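You operate a simulated robot arm through the tools that you are given. There is no shell and no other tool.

You run a simulated two-armed robot. Do the job below in one go: nothing can be reset, and whatever is moved stays where it is left.

JOB
Hold the green bin on the top of the dark bench steady with one hand, lift the short tube out of it with the other and set it down on the top of the dark bench. Set down upright: short tube.

It is judged by the outcome, as a careful person would: the job done as asked, and still so three seconds after it is handed in. It fails if anything else is knocked over, pushed out of place, dropped, spilled or broken.

ROBOT AND FRAMES
Two 6-joint arms with two-finger grippers on one trunk, on a base that moves. Base frame: it is fixed to the floor where the robot stands at the start and does not move with it; the origin is under the middle of the robot, x ahead of it, y to its left, z up; the surface under the hand at the start is at about z = 860. Readings come in mm, degrees, newtons and seconds.
The left shoulder is at the start at [30, 178, 1113], the right one opposite. With the tool pointing down near the work surface each hand reaches from about 540 to 800 mm from the robot's upright axis, wherever it stands, measured 20 degrees to its own side. Places, roughly: top of the dark bench [700, -200, 900]. Payload 2.54 kg a hand.
The tool frame of a hand sits at the grasp point between the pads (the TCP): z along the fingers, y along the line on which they close. The tips reach 30 mm beyond it. The gripper opens to 116 mm; its body begins 95 mm behind the TCP.
Orientation is that of the tool frame in the base frame, as a unit quaternion [x, y, z, w]. With the fingers straight down and closing along the base's y, the tool's x points along the base's -x, its y along +y and its z along -z.

CONTROLS
- The arms move only by the tool arm_command. It takes "left_deltas", "right_deltas" or both (then of equal length, played together; a hand with none holds still); each is a list of rows, each a list of 7 numbers: the shift along the tool's x, y, z in mm, then the turn, a rotation vector about the tool's x, y, z in degrees, then the finger opening in mm, from 0 to 116. In form: [[dx, dy, dz, ax, ay, az, grip], ...]. A call has 1 to 20 rows; each row is the pose to reach, as a shift and turn from the pose commanded when the call began, along the tool's axes at that moment. Rows are played at 5 a second. More than 50 mm and 8.6 degrees between two rows, or a gripper value outside its range, and nothing of the call is played. A pose out of reach is approached as far as the arm can. The call stops where the force on the tool passes 40 N (or 10 N more than at its start, if that is more) or the arm is blocked; 0.2 s more then pass. Each finger travels about 153 mm/s and halts on what it meets, pressing with about 33 N; the grip force reading is that of the motor and also rises with nothing between the fingers. The clock runs only during rows and for 0.2 s after the last one: add rows that repeat a pose to give the fingers time. It gives the time, the measured TCP pose, the force on the tool (base axes), the opening and the grip force at its end, in the units of the frame above (readings bear some noise), with the torque about the TCP (base axes, N m) and any sound that the robot's microphone picked up.
- Cameras (640 x 400 px; columns grow to the right, rows downward): "scene" is now at [37.5, 33.2, 1829.3]; the picture's right is [0.43, -0.90, 0.00], its down [-0.71, -0.34, -0.61] and it looks along [0.55, 0.26, -0.79] (base axes); focal length 262 px, centre (320, 200). "left" rides on the left gripper at [69, 15, -122] in its tool frame; the picture's right is [-0.21, 0.98, 0.00], its down [-0.83, -0.18, -0.53] and it looks along [-0.52, -0.11, 0.85] (tool axes); focal length 251 px, centre (320, 200). "right" rides on the right gripper at [69, -15, -122] in its tool frame; the picture's right is [0.21, 0.98, 0.00], its down [-0.83, 0.18, -0.53] and it looks along [-0.52, 0.11, 0.85] (tool axes); focal length 251 px, centre (320, 200). There is no depth. A picture from a camera that has moved, and an enlarged one, comes with that camera's place and axes in the base frame and with its lens.
- capture(camera): a new picture of that camera. The clock stands still meanwhile.
- raise_lower(by): moves the trunk up (or, below 0, down) by that many mm; the arms and the scene camera ride with it, the base frame stays. It gives what a move gives, with no picture.
- roll_base(legs): drives the robot by 1 to 6 legs, each [ahead, left, turn to the left] in mm, mm and degrees, along the robot's own axes; the way and the turn of a leg run together, so that a leg with both is an arc; at most 1500 mm and 180 degrees a leg. The arms and the cameras ride along, it lands a little off, and it stops where it bumps. It gives what a move gives.
- aim_head(pan, tilt): turns the head with the scene camera to pan (to the left, within 143 degrees either way) and tilt (down, from -29 to 69), counted from straight ahead of the robot. It gives what a move gives.
- inspect(camera, box): a new picture of the part [left, top, right, bottom] of that camera's present view, enlarged. The clock stands still meanwhile.
- finish_job(): hands the job in; it is judged then, once.

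Nothing tells you exact positions but the pictures and the camera data. Unless the task says otherwise, let go and move clear before handing in.

The tools are called after "Emit:" by a JSON object that holds its "name" and its "arguments". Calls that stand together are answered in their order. arm_command: Moves the arms, as the interface text tells. Its arguments: {"type":"object","properties":{"left_deltas":{"type":"array","items":{"type":"array","items":{"type":"number"}}},"right_deltas":{"type":"array","items":{"type":"array","items":{"type":"number"}}}},"required":[]} The other tools are called the same way: raise_lower (by) moves the trunk up or down; roll_base (legs) drives the base; aim_head (pan, tilt) turns the head that bears the scene camera; capture (camera) takes a picture; inspect (camera, box) takes an enlarged picture of a part of a camera's view; finish_job () hands the job in.

At the start:

```text
clock: 0.0
left_tool_pos: [443.6, 315.8, 1150.9]
left_orientation: [0.0, 1.0, 0.0, 0.0]
left_ft_force: [0.0, -0.6, 0.0]
left_wrist_torque: [0.04, -0.03, -0.04]
left_gripper_width: 115.9
left_gripper_force: 0.1
right_tool_pos: [557.5, -159.1, 1167.8]
right_orientation: [0.001, 1.0, 0.0, 0.0]
right_ft_force: [0.5, -1.2, -0.3]
right_wrist_torque: [0.0, -0.02, -0.01]
right_gripper_width: 116.1
right_gripper_force: 0.1
trunk travel left (down, up): [-325.0, 215.0]
robot x, y, heading: [-0.4, -1.6, 0.5]
head pan, tilt (commanded): [25.6, 52.2]
```

scene: 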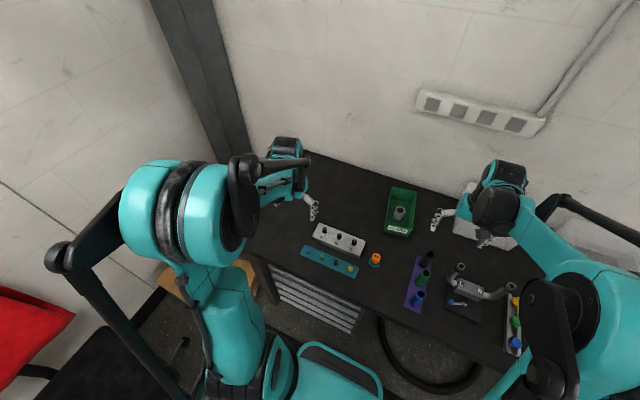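
right: 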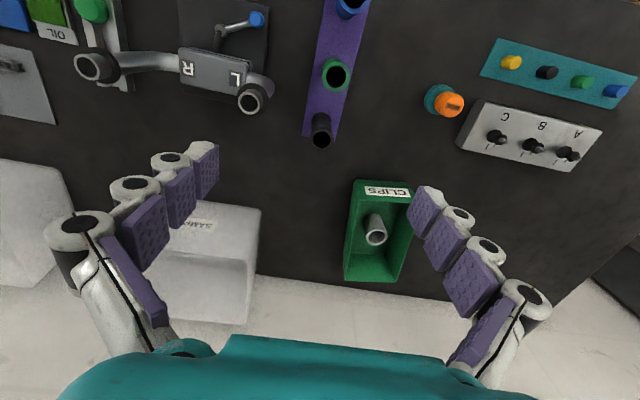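
left: 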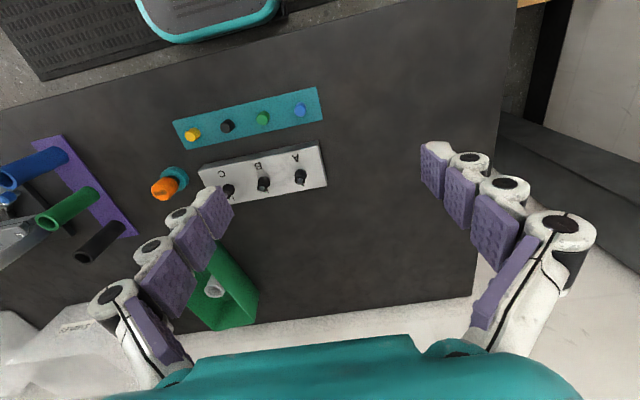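

The green bin sits near the back of the dark bench with a short grey tube standing in it. I'll look closer before moving.

Emit:
{"name": "inspect", "arguments": {"camera": "scene", "box": [340, 160, 480, 260]}}

Emit:
{"name": "inspect", "arguments": {"camera": "right", "box": [300, 150, 460, 300]}}

Emit:
{"name": "inspect", "arguments": {"camera": "left", "box": [120, 200, 320, 350]}}

```text
4.00 times, centred on (410, 210) of scene
camera zoom: at [37.5, 33.2, 1829.3], right [0.43, -0.9, 0.0], down [-0.71, -0.34, -0.61], along [0.55, 0.26, -0.79], focal length 1048 px, centre (-40, 160)
```

zoom: 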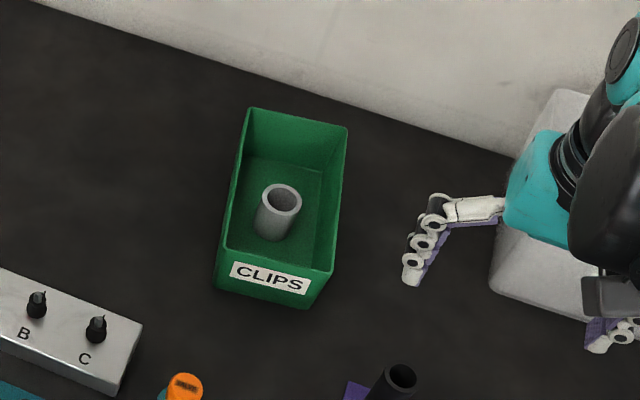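

```text
2.67 times, centred on (380, 225) of right
camera zoom: at [489.4, -174.4, 1289.0], right [-0.21, 0.98, 0.0], down [0.83, 0.18, 0.53], along [0.52, 0.11, -0.85], focal length 670 px, centre (160, 133)
```

zoom: 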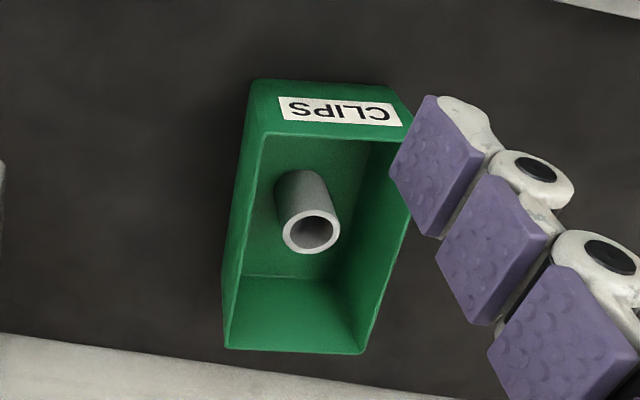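

```text
2.67 times, centred on (220, 275) of left
camera zoom: at [374.7, 331.3, 1273.3], right [0.21, 0.98, 0.0], down [0.83, -0.18, 0.53], along [0.52, -0.11, -0.85], focal length 670 px, centre (587, 0)
```

zoom: 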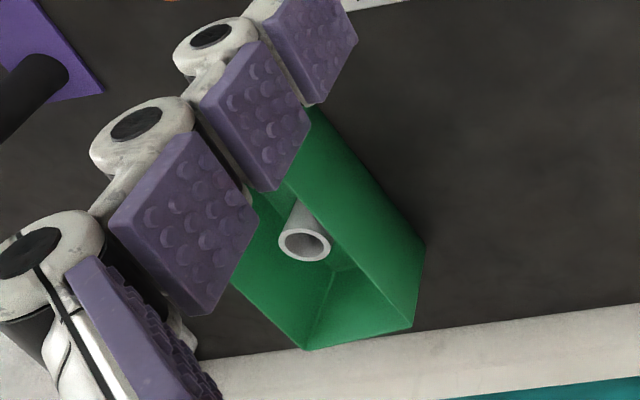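

The bin looks to be about 190 x 108 mm, centred near (774, 0), with its rim near z 942 and a 10° yaw. The tube top is near (776, 3, 913). That is at the edge of reach, so I'll look down to see how much room the base has to move forward.

Emit:
{"name": "aim_head", "arguments": {"pan": 0, "tilt": 65}}

Emit:
{"name": "capture", "arguments": {"camera": "scene"}}

```text
clock: 0.9
left_tool_pos: [443.1, 315.1, 1151.3]
left_orientation: [0.0, 1.0, 0.0, -0.001]
left_ft_force: [-0.4, 1.6, -0.5]
left_wrist_torque: [-0.01, 0.0, 0.01]
left_gripper_width: 116.2
left_gripper_force: 0.0
right_tool_pos: [557.6, -158.4, 1167.1]
right_orientation: [0.0, 1.0, 0.001, 0.0]
right_ft_force: [-0.7, 0.3, 0.5]
right_wrist_torque: [0.0, 0.0, 0.0]
right_gripper_width: 116.2
right_gripper_force: 0.0
trunk travel left (down, up): [-325.0, 215.0]
robot x, y, heading: [-0.4, 1.3, 0.0]
head pan, tilt (commanded): [0.0, 65.0]
```

```text
taken
camera scene: at [30.6, 0.9, 1814.2], right [0.0, -1.0, 0.0], down [-0.91, 0.0, -0.42], along [0.42, 0.0, -0.91], focal length 262 px, centre (320, 200)
```

scene: 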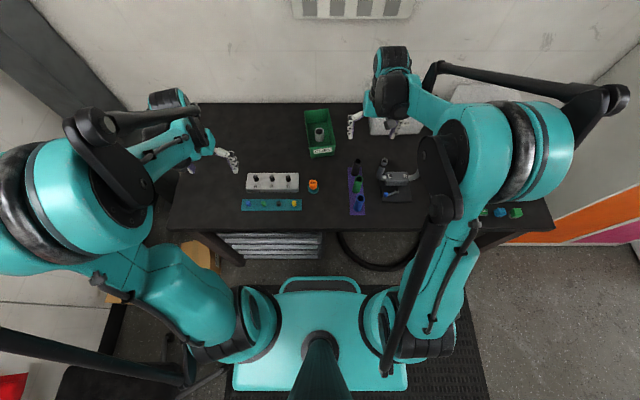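

Between the base front and the bench front there is some free floor. I'll look closer at that gap and at the right side of the bin.

Emit:
{"name": "inspect", "arguments": {"camera": "scene", "box": [200, 200, 440, 350]}}

Emit:
{"name": "inspect", "arguments": {"camera": "scene", "box": [200, 90, 440, 240]}}

```text
2.67 times, centred on (320, 275) of scene
camera zoom: at [30.6, 0.9, 1814.2], right [0.0, -1.0, 0.0], down [-0.91, 0.0, -0.42], along [0.42, 0.0, -0.91], focal length 698 px, centre (320, 0)
```

zoom: 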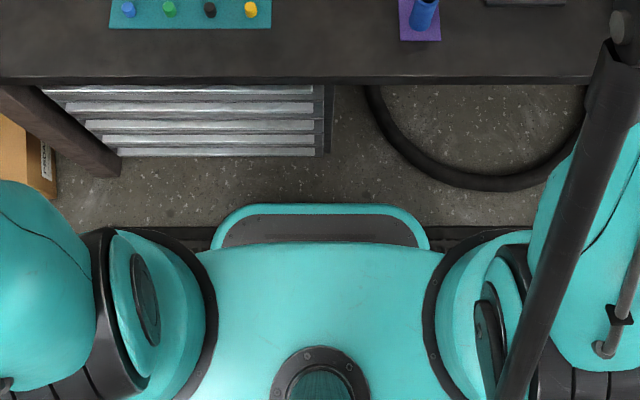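

```text
2.67 times, centred on (320, 165) of scene
camera zoom: at [30.6, 0.9, 1814.2], right [0.0, -1.0, 0.0], down [-0.91, 0.0, -0.42], along [0.42, 0.0, -0.91], focal length 698 px, centre (320, 293)
```

zoom: 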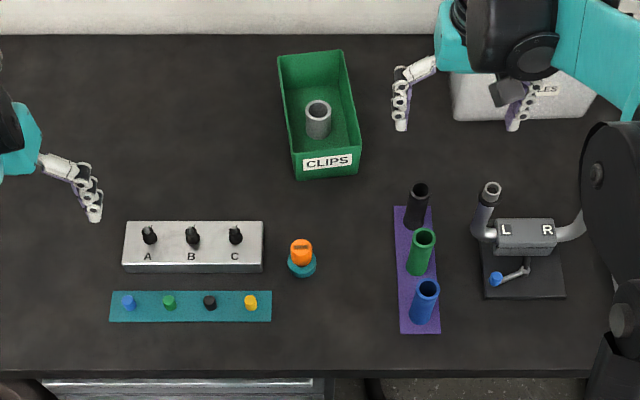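

The space left of the bin is empty bench, so I'll set the tube down there. The left hand will lift the tube and the right hand will hold the bin's front wall. First I'll drive forward a little.

Emit:
{"name": "roll_base", "arguments": {"legs": [[80, 0, 0]]}}

Emit:
{"name": "capture", "arguments": {"camera": "scene"}}

Emit:
{"name": "capture", "arguments": {"camera": "right"}}

Emit:
{"name": "capture", "arguments": {"camera": "left"}}

```text
clock: 2.0
left_tool_pos: [525.5, 316.3, 1151.5]
left_orientation: [0.0, 1.0, 0.0, -0.001]
left_ft_force: [0.4, 0.2, -0.2]
left_wrist_torque: [-0.01, 0.03, 0.05]
left_gripper_width: 115.9
left_gripper_force: 0.0
right_tool_pos: [639.2, -158.7, 1166.1]
right_orientation: [0.0, 1.0, 0.0, 0.0]
right_ft_force: [0.4, -0.4, -0.7]
right_wrist_torque: [0.01, 0.05, -0.02]
right_gripper_width: 116.1
right_gripper_force: 0.0
trunk travel left (down, up): [-325.0, 215.0]
robot x, y, heading: [78.0, -2.3, 0.0]
head pan, tilt (commanded): [0.0, 65.0]
```

```text
taken
camera scene: at [112.6, 0.9, 1814.1], right [0.0, -1.0, 0.0], down [-0.91, 0.0, -0.42], along [0.42, 0.0, -0.91], focal length 262 px, centre (320, 200)
```

scene: 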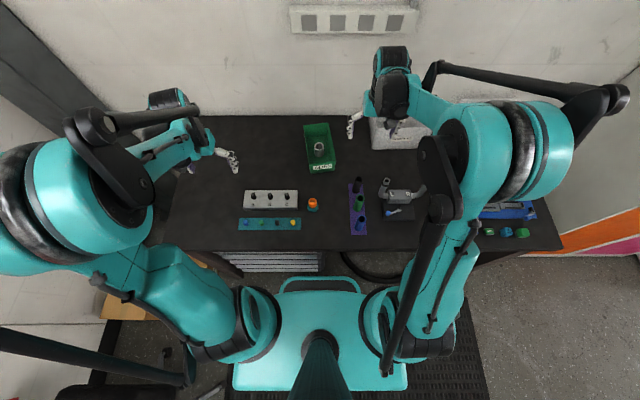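

```text
taken
camera right: at [570.7, -174.6, 1288.4], right [-0.21, 0.98, 0.0], down [0.83, 0.18, 0.53], along [0.52, 0.11, -0.85], focal length 251 px, centre (320, 200)
```

right: 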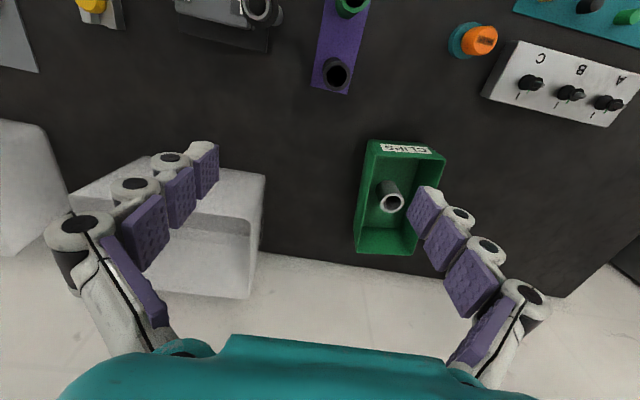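

```text
taken
camera left: at [456.2, 331.2, 1272.8], right [0.22, 0.98, 0.0], down [0.83, -0.18, 0.53], along [0.52, -0.12, -0.85], focal length 251 px, centre (320, 200)
```

left: 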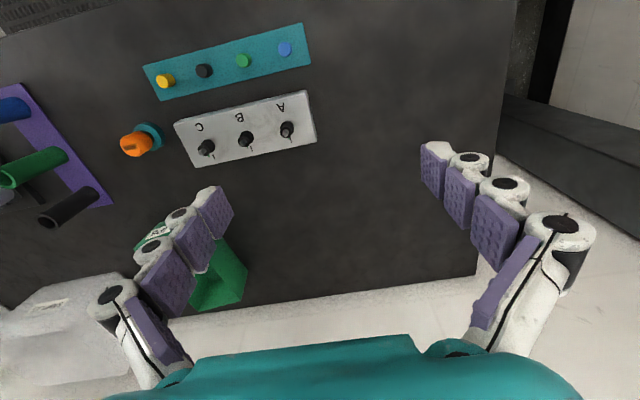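

The drive went cleanly. Next I'll yaw both hands in place, well above everything, so that each closes along the bin's long axis with its camera on the outer side.

Emit:
{"name": "arm_command", "arguments": {"left_deltas": [[0, 0, 0, 0, 0, 6.75, 116], [0, 0, 0, 0, 0, 13.5, 116], [0, 0, 0, 0, 0, 20.25, 116], [0, 0, 0, 0, 0, 27, 116], [0, 0, 0, 0, 0, 33.75, 116], [0, 0, 0, 0, 0, 40.5, 116], [0, 0, 0, 0, 0, 47.25, 116], [0, 0, 0, 0, 0, 54, 116], [0, 0, 0, 0, 0, 60.75, 116], [0, 0, 0, 0, 0, 67.5, 116], [0, 0, 0, 0, 0, 74.25, 116], [0, 0, 0, 0, 0, 81, 116], [0, 0, 0, 0, 0, 81, 116]], "right_deltas": [[0, 0, 0, 0, 0, -8.25, 116], [0, 0, 0, 0, 0, -16.5, 116], [0, 0, 0, 0, 0, -24.75, 116], [0, 0, 0, 0, 0, -33, 116], [0, 0, 0, 0, 0, -41.25, 116], [0, 0, 0, 0, 0, -49.5, 116], [0, 0, 0, 0, 0, -57.75, 116], [0, 0, 0, 0, 0, -66, 116], [0, 0, 0, 0, 0, -74.25, 116], [0, 0, 0, 0, 0, -82.5, 116], [0, 0, 0, 0, 0, -90.75, 116], [0, 0, 0, 0, 0, -99, 116], [0, 0, 0, 0, 0, -99, 116]]}}

Emit:
{"name": "capture", "arguments": {"camera": "scene"}}

Emit:
{"name": "capture", "arguments": {"camera": "right"}}

Emit:
{"name": "capture", "arguments": {"camera": "left"}}

```text
clock: 4.8
left_tool_pos: [524.1, 315.8, 1150.7]
left_orientation: [0.65, 0.76, 0.0, 0.0]
left_ft_force: [-0.3, 0.5, -0.2]
left_wrist_torque: [-0.01, -0.01, 0.01]
left_gripper_width: 115.9
left_gripper_force: 0.2
right_tool_pos: [636.7, -158.3, 1168.3]
right_orientation: [0.761, -0.649, 0.0, 0.0]
right_ft_force: [-0.5, -0.2, -0.2]
right_wrist_torque: [0.05, -0.04, 0.0]
right_gripper_width: 115.9
right_gripper_force: 0.0
trunk travel left (down, up): [-325.0, 215.0]
robot x, y, heading: [80.2, 2.0, -0.3]
head pan, tilt (commanded): [0.0, 65.0]
```

```text
taken
camera scene: at [110.5, 0.8, 1814.1], right [0.0, -1.0, 0.0], down [-0.91, 0.0, -0.42], along [0.42, 0.0, -0.91], focal length 262 px, centre (320, 200)
```

scene: 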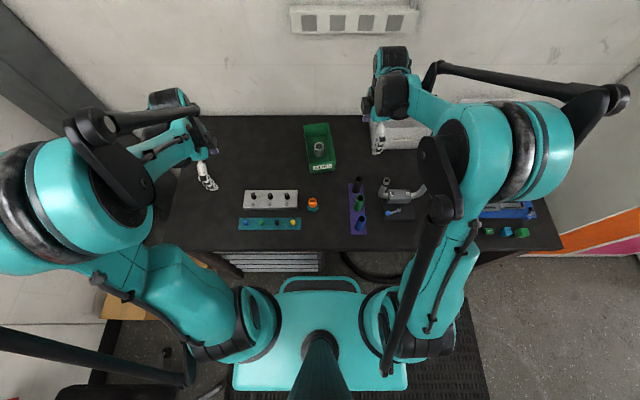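

```text
taken
camera right: at [663.7, -225.1, 1289.0], right [-0.93, -0.37, 0.0], down [-0.31, 0.79, 0.53], along [-0.2, 0.5, -0.85], focal length 251 px, centre (320, 200)
```

right: 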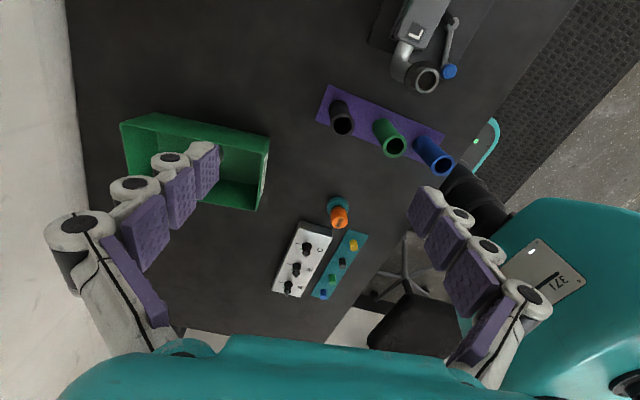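

```text
taken
camera left: at [528.8, 386.0, 1273.2], right [1.0, -0.06, 0.0], down [-0.05, -0.84, 0.53], along [-0.03, -0.53, -0.85], focal length 251 px, centre (320, 200)
```

left: 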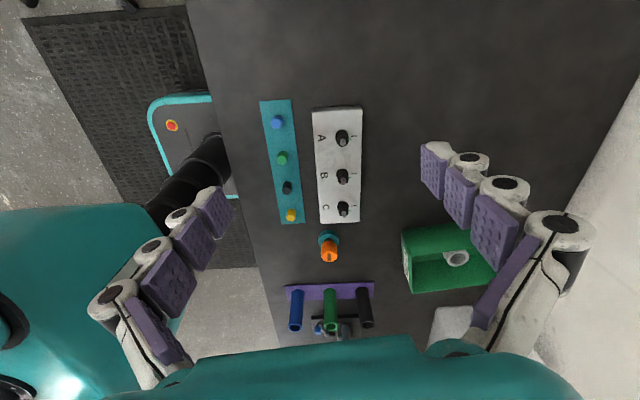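

Both yaws are done. I'll zoom in on the bin from both hand cameras to pin down the rim corners.

Emit:
{"name": "inspect", "arguments": {"camera": "right", "box": [100, 90, 300, 230]}}

Emit:
{"name": "inspect", "arguments": {"camera": "left", "box": [380, 190, 540, 320]}}

Emit:
{"name": "inspect", "arguments": {"camera": "scene", "box": [280, 110, 360, 190]}}

```text
2.86 times, centred on (200, 160) of right
camera zoom: at [663.7, -225.1, 1289.0], right [-0.93, -0.37, 0.0], down [-0.31, 0.79, 0.53], along [-0.2, 0.5, -0.85], focal length 718 px, centre (663, 314)
```

zoom: 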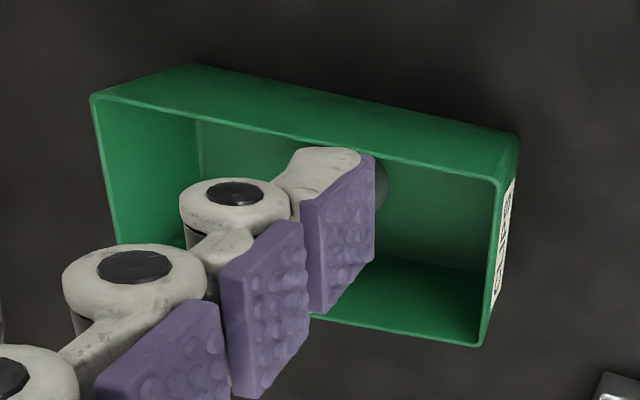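

```text
3.08 times, centred on (460, 255) of left
camera zoom: at [528.8, 386.0, 1273.2], right [1.0, -0.06, 0.0], down [-0.05, -0.84, 0.53], along [-0.03, -0.53, -0.85], focal length 774 px, centre (-111, 31)
```

zoom: 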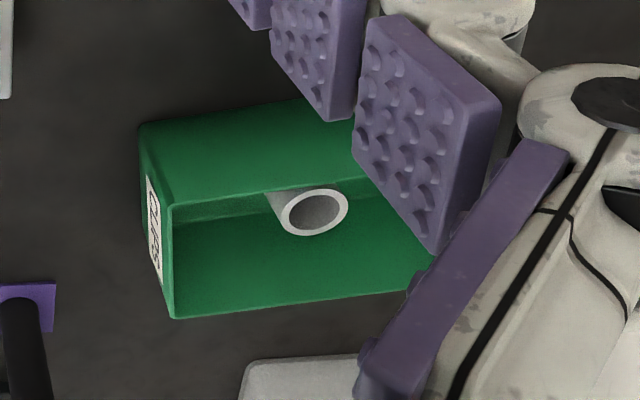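

```text
5.00 times, centred on (320, 150) of scene
camera zoom: at [110.5, 0.8, 1814.1], right [0.0, -1.0, 0.0], down [-0.91, 0.0, -0.42], along [0.42, 0.0, -0.91], focal length 1309 px, centre (320, 450)
```

zoom: 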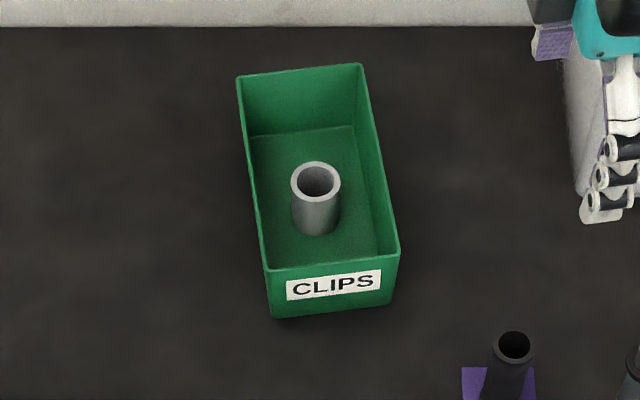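

The rim is near z 937, with front wall corners at about (677, 44) and (694, -61). The tube is 40 mm across and 50 mm tall, standing at about (780, 4). I'll bring the right hand, tilted 25° to the right, to a point above the bin's front wall.

Emit:
{"name": "arm_command", "arguments": {"right_deltas": [[-9.7, -9, 17.7, 0, -3.1, 0, 100], [-19.4, -18, 35.3, 0, -6.25, 0, 90], [-29, -26.9, 53, 0, -9.4, 0, 80], [-38.7, -35.9, 70.7, 0, -12.5, 0, 70], [-48.4, -44.9, 88.3, 0, -15.6, 0, 60], [-58, -53.9, 106, 0, -18.75, 0, 60], [-67.7, -62.8, 123.6, 0, -21.9, 0, 60], [-77.4, -71.8, 141.3, 0, -25, 0, 60], [-77.4, -71.8, 141.3, 0, -25, 0, 60], [-77.4, -71.8, 141.3, 0, -25, 0, 60]]}}

Emit:
{"name": "capture", "arguments": {"camera": "scene"}}

Emit:
{"name": "capture", "arguments": {"camera": "right"}}

Emit:
{"name": "capture", "arguments": {"camera": "left"}}

```text
clock: 7.0
left_tool_pos: [524.1, 314.8, 1151.6]
left_orientation: [0.65, 0.76, 0.0, 0.0]
left_ft_force: [0.2, 0.5, 0.3]
left_wrist_torque: [0.02, -0.01, 0.02]
left_gripper_width: 116.0
left_gripper_force: 0.1
right_tool_pos: [697.4, -71.3, 1025.7]
right_orientation: [0.742, -0.634, -0.164, -0.141]
right_ft_force: [-0.2, 0.1, 0.0]
right_wrist_torque: [0.01, 0.04, -0.01]
right_gripper_width: 60.0
right_gripper_force: 0.0
trunk travel left (down, up): [-325.0, 215.0]
robot x, y, heading: [81.0, -0.4, -0.2]
head pan, tilt (commanded): [0.0, 65.0]
```

```text
taken
camera scene: at [111.1, 0.8, 1814.1], right [0.0, -1.0, 0.0], down [-0.91, 0.0, -0.42], along [0.42, 0.0, -0.91], focal length 262 px, centre (320, 200)
```

scene: 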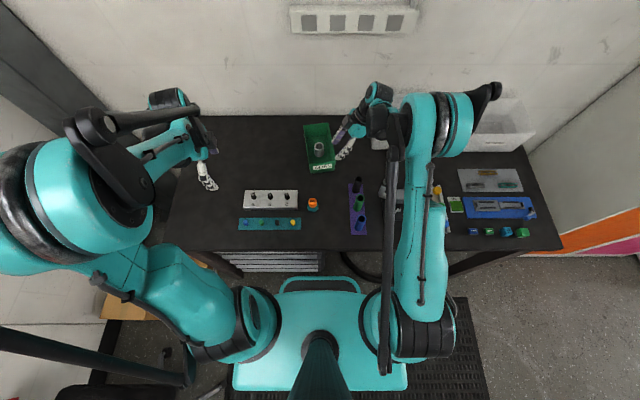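

```text
taken
camera right: at [730.3, -182.0, 1106.0], right [-0.93, -0.34, -0.09], down [-0.26, 0.49, 0.83], along [-0.24, 0.8, -0.55], focal length 251 px, centre (320, 200)
```

right: 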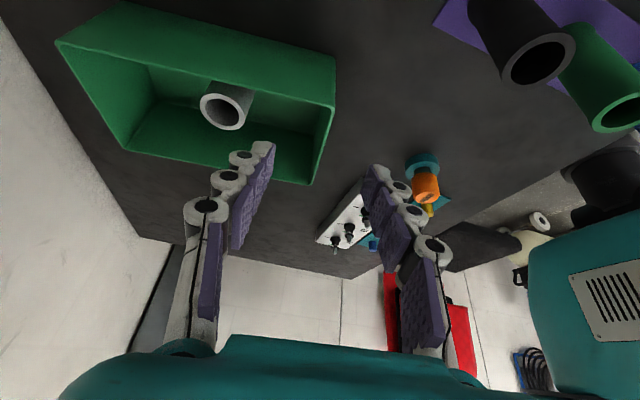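

```text
taken
camera left: at [529.0, 386.1, 1273.1], right [1.0, -0.06, 0.0], down [-0.05, -0.84, 0.53], along [-0.03, -0.53, -0.85], focal length 251 px, centre (320, 200)
```

left: 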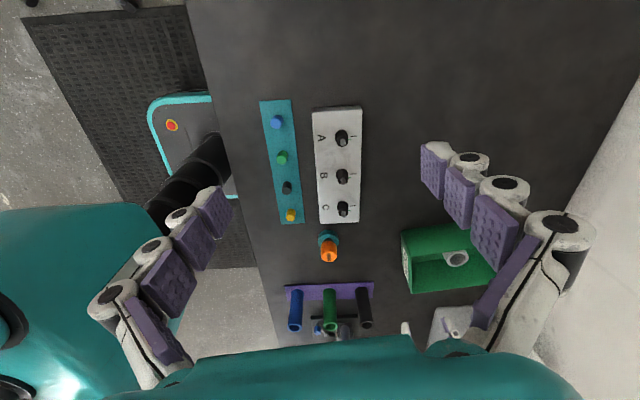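

The right hand reached the pose I wanted. I'll zoom the right camera to check how it lines up with the front wall.

Emit:
{"name": "inspect", "arguments": {"camera": "right", "box": [180, 60, 420, 210]}}

Emit:
{"name": "inspect", "arguments": {"camera": "scene", "box": [290, 110, 390, 190]}}

```text
2.67 times, centred on (300, 135) of right
camera zoom: at [730.3, -182.0, 1106.0], right [-0.93, -0.34, -0.09], down [-0.26, 0.49, 0.83], along [-0.24, 0.8, -0.55], focal length 670 px, centre (373, 373)
```

zoom: 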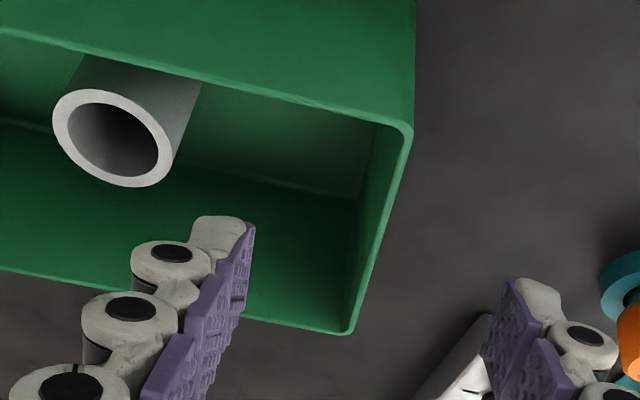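

```text
5.00 times, centred on (340, 150) of scene
camera zoom: at [111.1, 0.8, 1814.1], right [0.0, -1.0, 0.0], down [-0.91, 0.0, -0.42], along [0.42, 0.0, -0.91], focal length 1309 px, centre (220, 450)
```

zoom: 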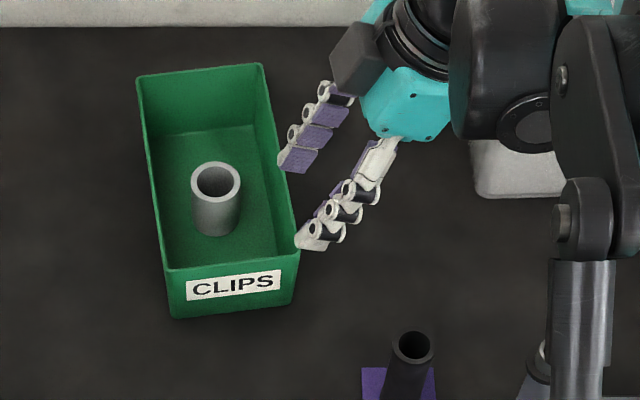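

The hand camera puts the front wall at x ≈ 685–690 near y = -25, which matches my plan. I'll descend along the tool axis until the tips are just above the rim, then check again.

Emit:
{"name": "arm_command", "arguments": {"right_deltas": [[0, 0, 14, 0, 0, 0, 60], [0, 0, 28, 0, 0, 0, 60], [0, 0, 42, 0, 0, 0, 60], [0, 0, 55, 0, 0, 0, 60], [0, 0, 55, 0, 0, 0, 60]]}}

Emit:
{"name": "capture", "arguments": {"camera": "right"}}

Emit:
{"name": "inspect", "arguments": {"camera": "scene", "box": [290, 110, 390, 190]}}

```text
clock: 8.2
left_tool_pos: [524.3, 315.1, 1151.9]
left_orientation: [0.65, 0.76, -0.001, 0.0]
left_ft_force: [0.3, -0.5, -0.8]
left_wrist_torque: [-0.03, -0.04, 0.0]
left_gripper_width: 116.0
left_gripper_force: 0.2
right_tool_pos: [693.4, -48.3, 977.4]
right_orientation: [0.742, -0.634, -0.164, -0.141]
right_ft_force: [-0.7, -0.5, 0.7]
right_wrist_torque: [0.03, -0.01, 0.02]
right_gripper_width: 59.8
right_gripper_force: 0.1
trunk travel left (down, up): [-325.0, 215.0]
robot x, y, heading: [80.9, -1.3, -0.1]
head pan, tilt (commanded): [0.0, 65.0]
```

```text
taken
camera right: at [725.6, -159.4, 1057.0], right [-0.93, -0.34, -0.09], down [-0.26, 0.49, 0.83], along [-0.24, 0.8, -0.55], focal length 251 px, centre (320, 200)
```

right: 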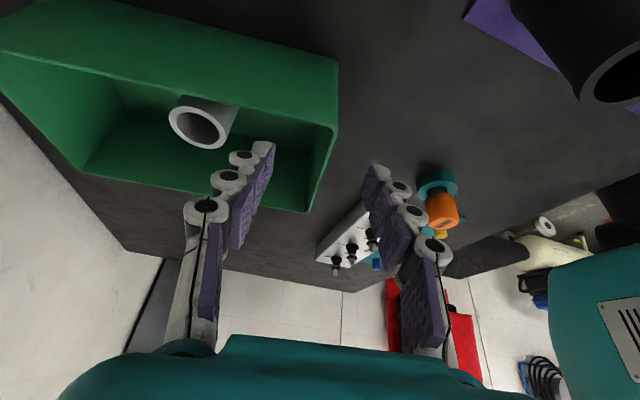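

```text
5.00 times, centred on (340, 150) of scene
camera zoom: at [110.3, 0.7, 1814.2], right [0.0, -1.0, 0.0], down [-0.91, 0.0, -0.42], along [0.42, 0.0, -0.91], focal length 1309 px, centre (220, 450)
```

zoom: 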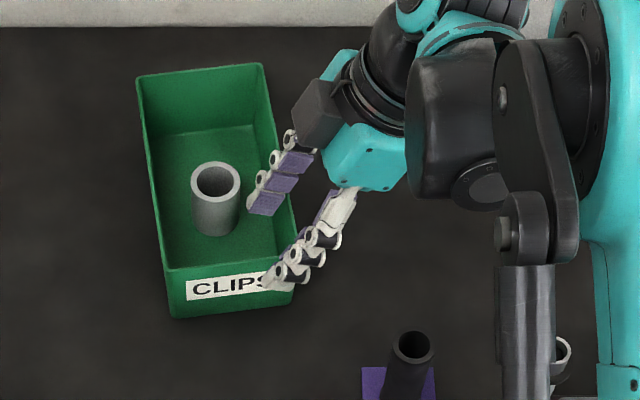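

The wall sits midway between the right-hand fingers. I'll descend the rest of the way and then check before closing.

Emit:
{"name": "arm_command", "arguments": {"right_deltas": [[0, 1.5, 10, 0, 0, 0, 60], [0, 1.5, 20, 0, 0, 0, 60], [0, 1.5, 30, 0, 0, 0, 60], [0, 1.5, 40, 0, 0, 0, 60], [0, 1.5, 50, 0, 0, 0, 60], [0, 1.5, 58, 0, 0, 0, 60], [0, 1.5, 58, 0, 0, 0, 60]]}}

Emit:
{"name": "capture", "arguments": {"camera": "right"}}

Emit:
{"name": "inspect", "arguments": {"camera": "scene", "box": [290, 110, 390, 190]}}

```text
clock: 9.8
left_tool_pos: [523.2, 315.8, 1151.8]
left_orientation: [0.65, 0.76, 0.0, 0.0]
left_ft_force: [-0.6, -0.7, 0.0]
left_wrist_torque: [-0.03, 0.02, 0.01]
left_gripper_width: 115.8
left_gripper_force: 0.1
right_tool_pos: [686.5, -23.2, 923.6]
right_orientation: [0.742, -0.635, -0.164, -0.14]
right_ft_force: [-0.2, 0.5, 0.7]
right_wrist_torque: [-0.01, 0.05, -0.02]
right_gripper_width: 59.8
right_gripper_force: 0.1
trunk travel left (down, up): [-325.0, 215.0]
robot x, y, heading: [82.2, -1.9, -0.0]
head pan, tilt (commanded): [0.0, 65.0]
```

```text
taken
camera right: at [720.8, -135.2, 1004.0], right [-0.93, -0.34, -0.09], down [-0.26, 0.49, 0.83], along [-0.24, 0.8, -0.55], focal length 251 px, centre (320, 200)
```

right: 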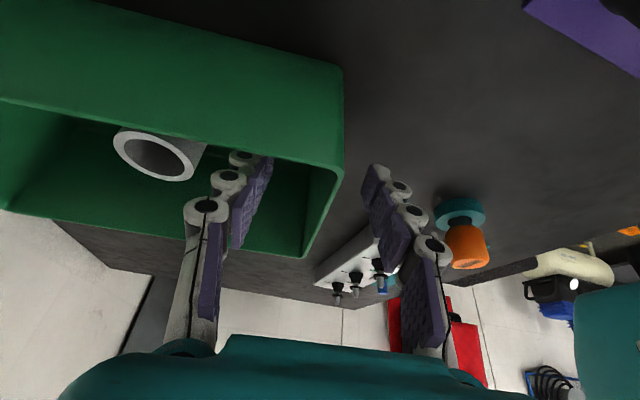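

```text
5.00 times, centred on (340, 150) of scene
camera zoom: at [110.5, 0.7, 1814.2], right [0.0, -1.0, 0.0], down [-0.91, 0.0, -0.42], along [0.42, 0.0, -0.91], focal length 1309 px, centre (220, 450)
```

zoom: 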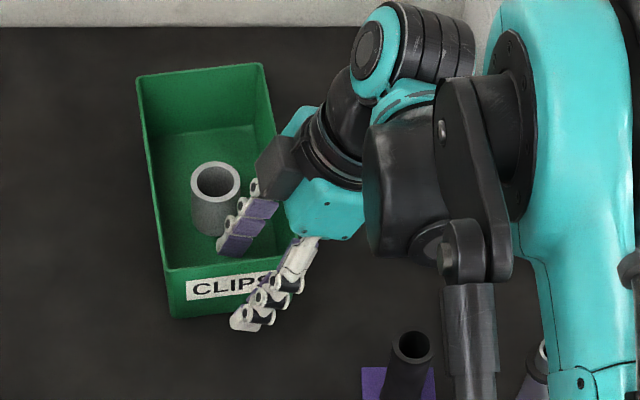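

The two fingers straddle the front wall with nothing touching. I'll close slowly to hold the bin.

Emit:
{"name": "arm_command", "arguments": {"right_deltas": [[0, 0, 0, 0, 0, 0, 45], [0, 0, 0, 0, 0, 0, 32], [0, 0, 0, 0, 0, 0, 22], [0, 0, 0, 0, 0, 0, 15], [0, 0, 0, 0, 0, 0, 11], [0, 0, 0, 0, 0, 0, 8], [0, 0, 0, 0, 0, 0, 6], [0, 0, 0, 0, 0, 0, 4], [0, 0, 0, 0, 0, 0, 2], [0, 0, 0, 0, 0, 0, 0], [0, 0, 0, 0, 0, 0, 0]]}}

Emit:
{"name": "capture", "arguments": {"camera": "right"}}

Emit:
{"name": "inspect", "arguments": {"camera": "scene", "box": [290, 110, 390, 190]}}

```text
clock: 12.2
left_tool_pos: [524.7, 315.6, 1151.7]
left_orientation: [0.65, 0.76, -0.001, 0.001]
left_ft_force: [-0.6, -0.4, -1.0]
left_wrist_torque: [0.01, -0.01, 0.01]
left_gripper_width: 116.0
left_gripper_force: 0.1
right_tool_pos: [686.7, -25.1, 923.7]
right_orientation: [0.742, -0.634, -0.164, -0.14]
right_ft_force: [0.4, -0.5, 1.9]
right_wrist_torque: [0.19, -1.07, -0.18]
right_gripper_width: 5.9
right_gripper_force: 31.3
trunk travel left (down, up): [-325.0, 215.0]
robot x, y, heading: [79.2, -2.2, -0.0]
head pan, tilt (commanded): [0.0, 65.0]
```

```text
taken
camera right: at [720.8, -135.3, 1004.3], right [-0.93, -0.34, -0.09], down [-0.26, 0.49, 0.83], along [-0.24, 0.8, -0.55], focal length 251 px, centre (320, 200)
```

right: 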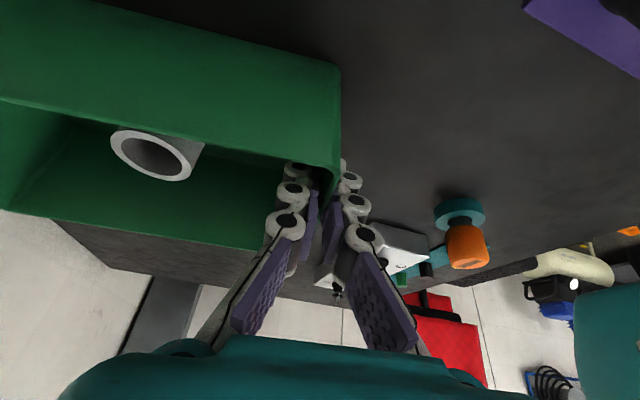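

```text
5.00 times, centred on (340, 150) of scene
camera zoom: at [110.2, 0.7, 1814.2], right [0.0, -1.0, 0.0], down [-0.91, 0.0, -0.42], along [0.42, 0.0, -0.91], focal length 1309 px, centre (220, 450)
```

zoom: 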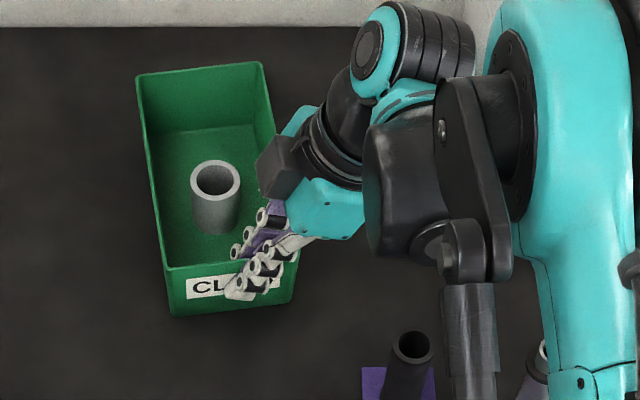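

The bin is held: the opening is 5.9 mm at 31 N and the bin hardly moved. Next I'll bring the left hand, leaning 30° to the left, up along its approach line to the tube and look through its camera.

Emit:
{"name": "arm_command", "arguments": {"left_deltas": [[-17.7, 14.7, 5.5, 0, -2.14, 0, 110], [-35.4, 29.4, 11.0, 0, -4.29, 0, 100], [-53.1, 44.1, 16.6, 0, -6.43, 0, 90], [-70.8, 58.8, 22.1, 0, -8.57, 0, 80], [-88.5, 73.5, 27.6, 0, -10.71, 0, 70], [-106.2, 88.2, 33.1, 0, -12.86, 0, 62], [-124, 102.9, 38.7, 0, -15, 0, 62], [-141.7, 117.5, 44.2, 0, -17.14, 0, 62], [-159.4, 132.2, 49.7, 0, -19.29, 0, 62], [-177.1, 146.9, 55.2, 0, -21.43, 0, 62], [-194.8, 161.6, 60.7, 0, -23.57, 0, 62], [-212.5, 176.3, 66.3, 0, -25.71, 0, 62], [-230.2, 191, 71.8, 0, -27.86, 0, 62], [-247.9, 205.7, 77.3, 0, -30, 0, 62], [-247.9, 205.7, 77.3, 0, -30, 0, 62]]}}

Emit:
{"name": "capture", "arguments": {"camera": "left"}}

Emit:
{"name": "capture", "arguments": {"camera": "scene"}}

```text
clock: 15.4
left_tool_pos: [764.9, 102.3, 1074.9]
left_orientation: [0.627, 0.735, -0.169, 0.197]
left_ft_force: [-0.3, 0.6, -0.1]
left_wrist_torque: [0.01, 0.03, 0.01]
left_gripper_width: 61.8
left_gripper_force: 0.1
right_tool_pos: [686.9, -23.3, 924.1]
right_orientation: [0.742, -0.634, -0.165, -0.141]
right_ft_force: [0.7, -0.7, 4.1]
right_wrist_torque: [0.23, -1.06, -0.17]
right_gripper_width: 6.0
right_gripper_force: 31.7
trunk travel left (down, up): [-325.0, 215.0]
robot x, y, heading: [81.3, 1.1, -0.0]
head pan, tilt (commanded): [0.0, 65.0]
```

```text
taken
camera left: at [760.9, 225.0, 1146.6], right [0.99, -0.03, 0.11], down [-0.11, -0.47, 0.88], along [0.02, -0.88, -0.47], focal length 251 px, centre (320, 200)
```

left: 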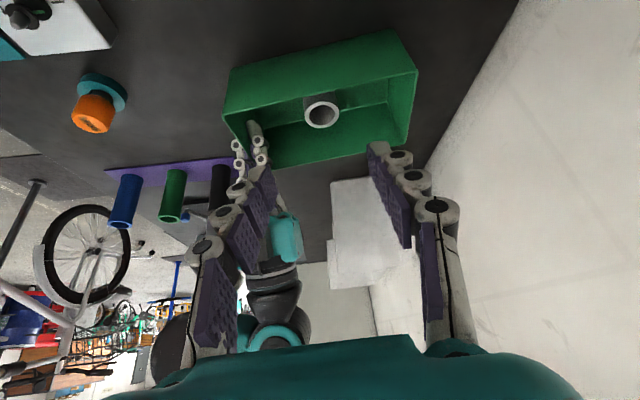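

```text
taken
camera scene: at [110.0, 0.8, 1814.2], right [0.0, -1.0, 0.0], down [-0.91, 0.0, -0.42], along [0.42, 0.0, -0.91], focal length 262 px, centre (320, 200)
```

scene: 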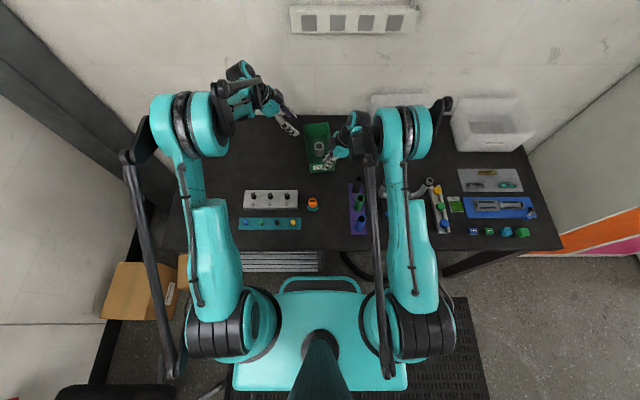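

The left hand is on its approach line. I'll zoom in on the tube through the left camera to place it accurately.

Emit:
{"name": "inspect", "arguments": {"camera": "left", "box": [220, 30, 420, 170]}}

Emit:
{"name": "inspect", "arguments": {"camera": "scene", "box": [270, 100, 370, 180]}}

```text
2.86 times, centred on (320, 100) of left
camera zoom: at [760.9, 225.0, 1146.6], right [0.99, -0.03, 0.11], down [-0.11, -0.47, 0.88], along [0.02, -0.88, -0.47], focal length 718 px, centre (320, 486)
```

zoom: 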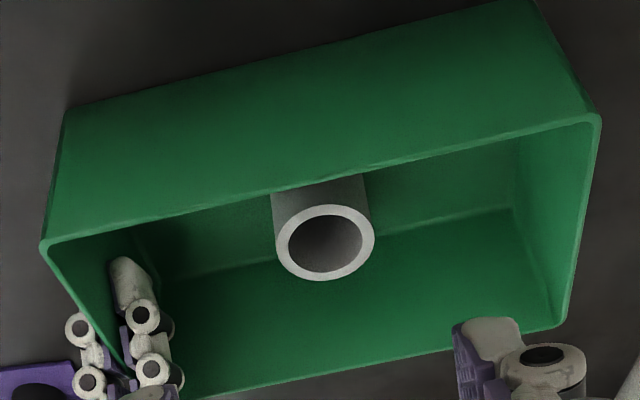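

```text
5.00 times, centred on (320, 140) of scene
camera zoom: at [110.0, 0.8, 1814.2], right [0.0, -1.0, 0.0], down [-0.91, 0.0, -0.42], along [0.42, 0.0, -0.91], focal length 1309 px, centre (320, 500)
```

zoom: 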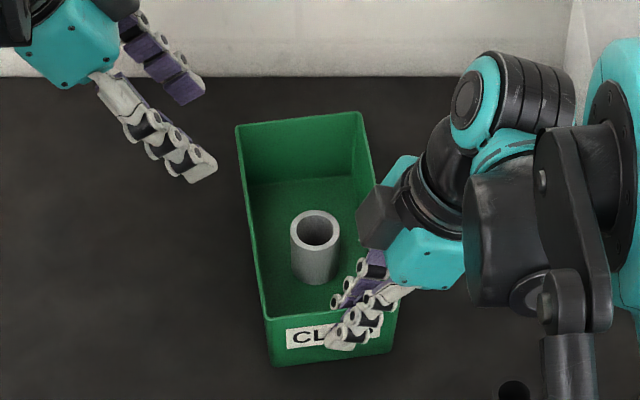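

The tube top is near (781.5, 5, 911), almost exactly on the left tool's axis. I'll come in half way first and check.

Emit:
{"name": "arm_command", "arguments": {"left_deltas": [[0.3, 0.4, 25, 0, 0, 0, 62], [0.6, 0.8, 50, 0, 0, 0, 62], [0.9, 1.2, 75, 0, 0, 0, 62], [1.3, 1.6, 100, 0, 0, 0, 62], [1.3, 1.6, 110, 0, 0, 0, 62], [1.3, 1.6, 110, 0, 0, 0, 62]]}}

Emit:
{"name": "capture", "arguments": {"camera": "left"}}

Emit:
{"name": "inspect", "arguments": {"camera": "scene", "box": [270, 100, 370, 180]}}

Emit:
{"name": "capture", "arguments": {"camera": "right"}}

```text
clock: 16.8
left_tool_pos: [775.9, 49.9, 977.4]
left_orientation: [0.627, 0.735, -0.168, 0.197]
left_ft_force: [-0.2, -0.6, -0.1]
left_wrist_torque: [0.01, 0.01, 0.01]
left_gripper_width: 62.0
left_gripper_force: 0.1
right_tool_pos: [687.1, -23.6, 922.8]
right_orientation: [0.743, -0.634, -0.164, -0.14]
right_ft_force: [-0.1, -0.8, 4.1]
right_wrist_torque: [0.2, -1.07, -0.13]
right_gripper_width: 5.8
right_gripper_force: 32.3
trunk travel left (down, up): [-325.0, 215.0]
robot x, y, heading: [82.9, -0.7, -0.0]
head pan, tilt (commanded): [0.0, 65.0]
```

```text
taken
camera left: at [771.7, 171.4, 1048.3], right [0.99, -0.03, 0.11], down [-0.11, -0.47, 0.88], along [0.02, -0.88, -0.47], focal length 251 px, centre (320, 200)
```

left: 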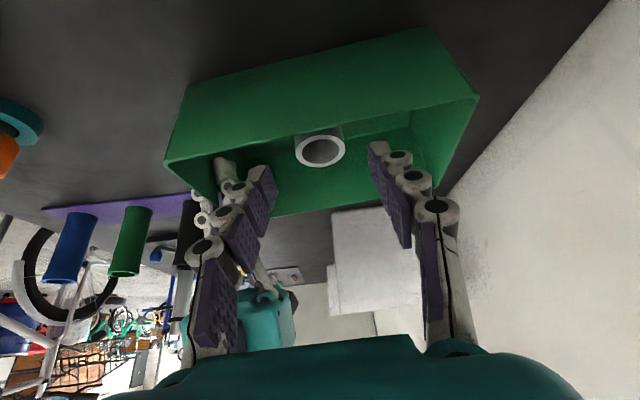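

```text
5.00 times, centred on (320, 140) of scene
camera zoom: at [110.1, 0.7, 1814.2], right [0.0, -1.0, 0.0], down [-0.91, 0.0, -0.42], along [0.42, 0.0, -0.91], focal length 1309 px, centre (320, 500)
```

zoom: 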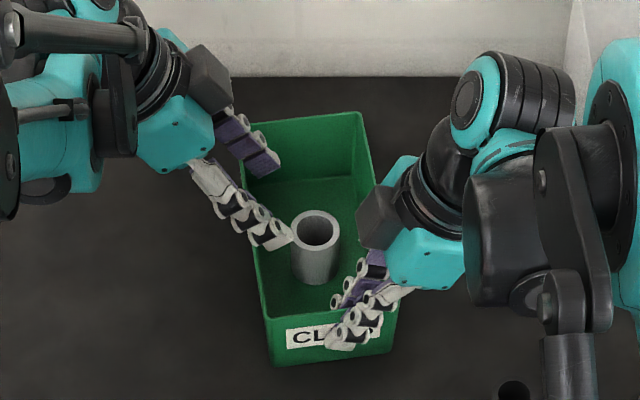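

```text
taken
camera right: at [720.6, -135.3, 1004.3], right [-0.93, -0.34, -0.09], down [-0.26, 0.49, 0.83], along [-0.24, 0.8, -0.55], focal length 251 px, centre (320, 200)
```

right: 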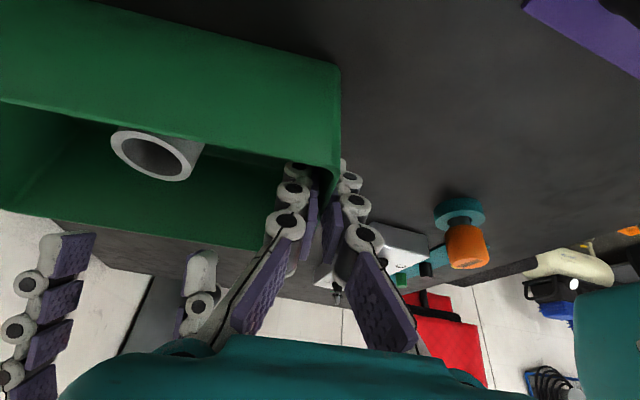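

Alignment is within a couple of millimetres. I'll go down around the tube with the fingers open.

Emit:
{"name": "arm_command", "arguments": {"left_deltas": [[0.5, -0.2, 15, 0, 0, 0, 62], [1, -0.4, 30, 0, 0, 0, 62], [1.5, -0.6, 45, 0, 0, 0, 62], [2, -0.8, 60, 0, 0, 0, 62], [2, -0.8, 70, 0, 0, 0, 62], [2, -0.8, 78, 0, 0, 0, 62], [2, -0.8, 86, 0, 0, 0, 62], [2, -0.8, 86, 0, 0, 0, 62]]}}

Emit:
{"name": "capture", "arguments": {"camera": "left"}}

Emit:
{"name": "inspect", "arguments": {"camera": "scene", "box": [270, 100, 370, 180]}}

Emit:
{"name": "capture", "arguments": {"camera": "right"}}

```text
clock: 18.6
left_tool_pos: [781.1, 9.0, 901.6]
left_orientation: [0.627, 0.734, -0.169, 0.196]
left_ft_force: [-0.2, -0.3, 0.2]
left_wrist_torque: [-0.01, 0.03, -0.01]
left_gripper_width: 62.0
left_gripper_force: 0.2
right_tool_pos: [687.0, -24.4, 922.6]
right_orientation: [0.743, -0.634, -0.165, -0.14]
right_ft_force: [-0.1, 0.4, 3.4]
right_wrist_torque: [0.19, -1.04, -0.1]
right_gripper_width: 5.9
right_gripper_force: 31.8
trunk travel left (down, up): [-325.0, 215.0]
robot x, y, heading: [81.8, 1.2, 0.1]
head pan, tilt (commanded): [0.0, 65.0]
```

```text
taken
camera left: at [777.6, 131.0, 973.0], right [0.99, -0.03, 0.11], down [-0.11, -0.47, 0.88], along [0.02, -0.88, -0.47], focal length 251 px, centre (320, 200)
```

left: 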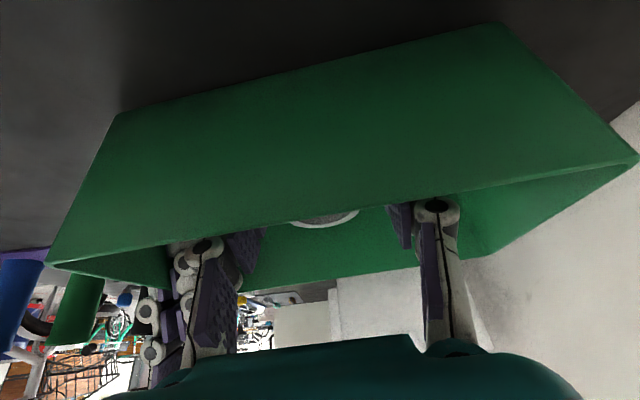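

```text
5.00 times, centred on (320, 140) of scene
camera zoom: at [110.1, 0.7, 1814.2], right [0.0, -1.0, 0.0], down [-0.91, 0.0, -0.42], along [0.42, 0.0, -0.91], focal length 1309 px, centre (320, 500)
```

zoom: 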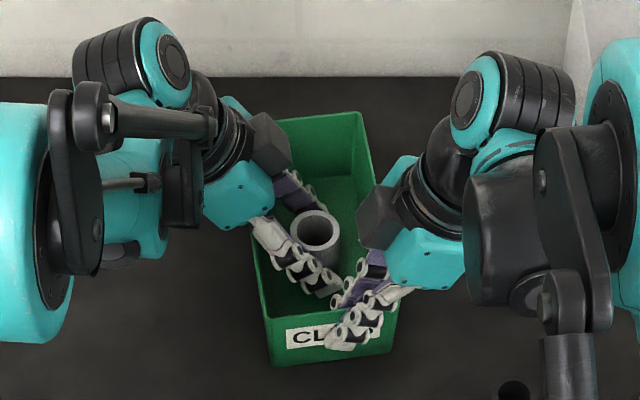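

```text
taken
camera right: at [720.6, -135.3, 1004.3], right [-0.93, -0.34, -0.09], down [-0.26, 0.49, 0.83], along [-0.24, 0.8, -0.55], focal length 251 px, centre (320, 200)
```

right: 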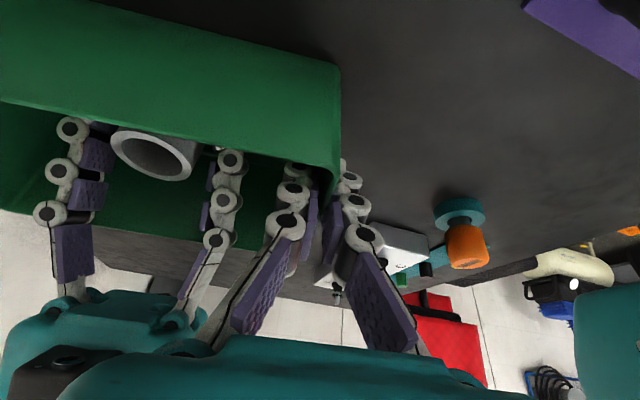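

Nothing is touching and the tube is centred between the left pads. I'll close on it gently.

Emit:
{"name": "arm_command", "arguments": {"left_deltas": [[0, 0, 0, 0, 0, 0, 56], [0, 0, 0, 0, 0, 0, 52], [0, 0, 0, 0, 0, 0, 49], [0, 0, 0, 0, 0, 0, 46], [0, 0, 0, 0, 0, 0, 44], [0, 0, 0, 0, 0, 0, 42], [0, 0, 0, 0, 0, 0, 40], [0, 0, 0, 0, 0, 0, 38], [0, 0, 0, 0, 0, 0, 35], [0, 0, 0, 0, 0, 0, 30], [0, 0, 0, 0, 0, 0, 25], [0, 0, 0, 0, 0, 0, 25]]}}

Emit:
{"name": "capture", "arguments": {"camera": "left"}}

Emit:
{"name": "inspect", "arguments": {"camera": "scene", "box": [270, 100, 370, 180]}}

Emit:
{"name": "capture", "arguments": {"camera": "right"}}

```text
clock: 21.2
left_tool_pos: [780.7, 9.7, 903.1]
left_orientation: [0.627, 0.734, -0.169, 0.197]
left_ft_force: [-1.6, 0.5, 3.4]
left_wrist_torque: [-0.02, 0.04, -0.03]
left_gripper_width: 40.6
left_gripper_force: 32.5
right_tool_pos: [686.6, -23.8, 924.1]
right_orientation: [0.742, -0.634, -0.165, -0.141]
right_ft_force: [1.8, -1.6, 2.2]
right_wrist_torque: [0.16, -1.14, -0.13]
right_gripper_width: 6.1
right_gripper_force: 31.9
trunk travel left (down, up): [-325.0, 215.0]
robot x, y, heading: [75.9, -2.0, -0.0]
head pan, tilt (commanded): [0.0, 65.0]
```

```text
taken
camera left: at [777.6, 131.1, 973.3], right [0.99, -0.03, 0.11], down [-0.11, -0.47, 0.88], along [0.02, -0.88, -0.47], focal length 251 px, centre (320, 200)
```

left: 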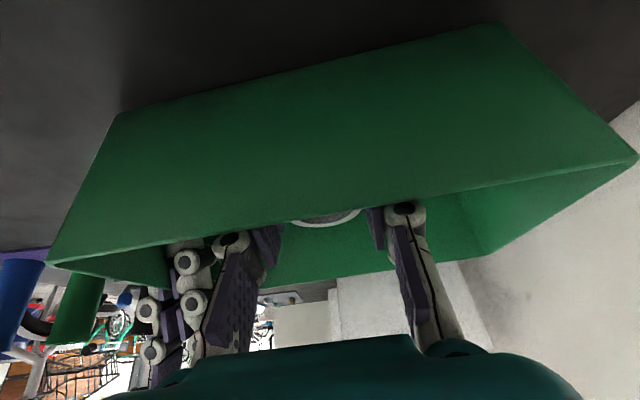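

```text
5.00 times, centred on (320, 140) of scene
camera zoom: at [110.0, 0.7, 1814.2], right [0.0, -1.0, 0.0], down [-0.91, 0.0, -0.42], along [0.42, 0.0, -0.91], focal length 1309 px, centre (320, 500)
```

zoom: 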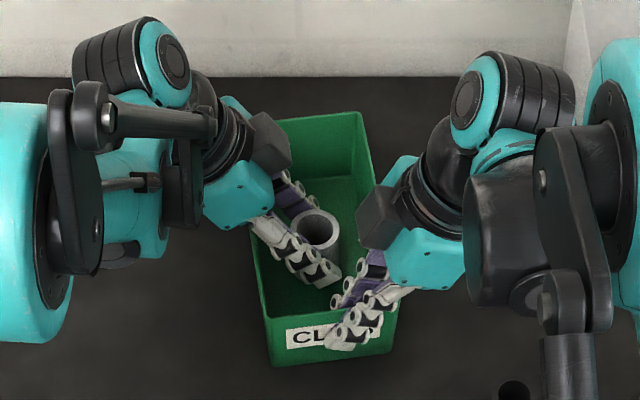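

```text
taken
camera right: at [720.6, -135.2, 1004.3], right [-0.93, -0.34, -0.09], down [-0.26, 0.49, 0.83], along [-0.24, 0.8, -0.55], focal length 251 px, centre (320, 200)
```

right: 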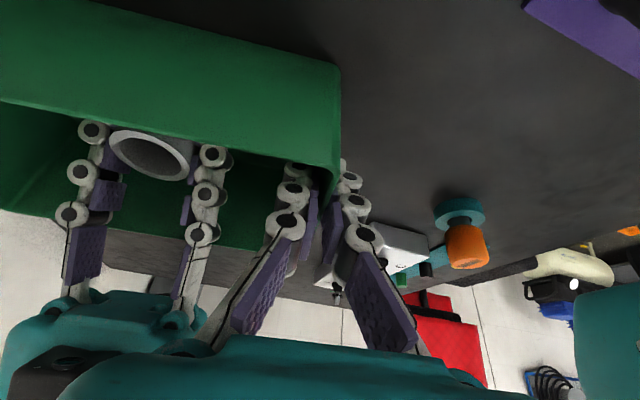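

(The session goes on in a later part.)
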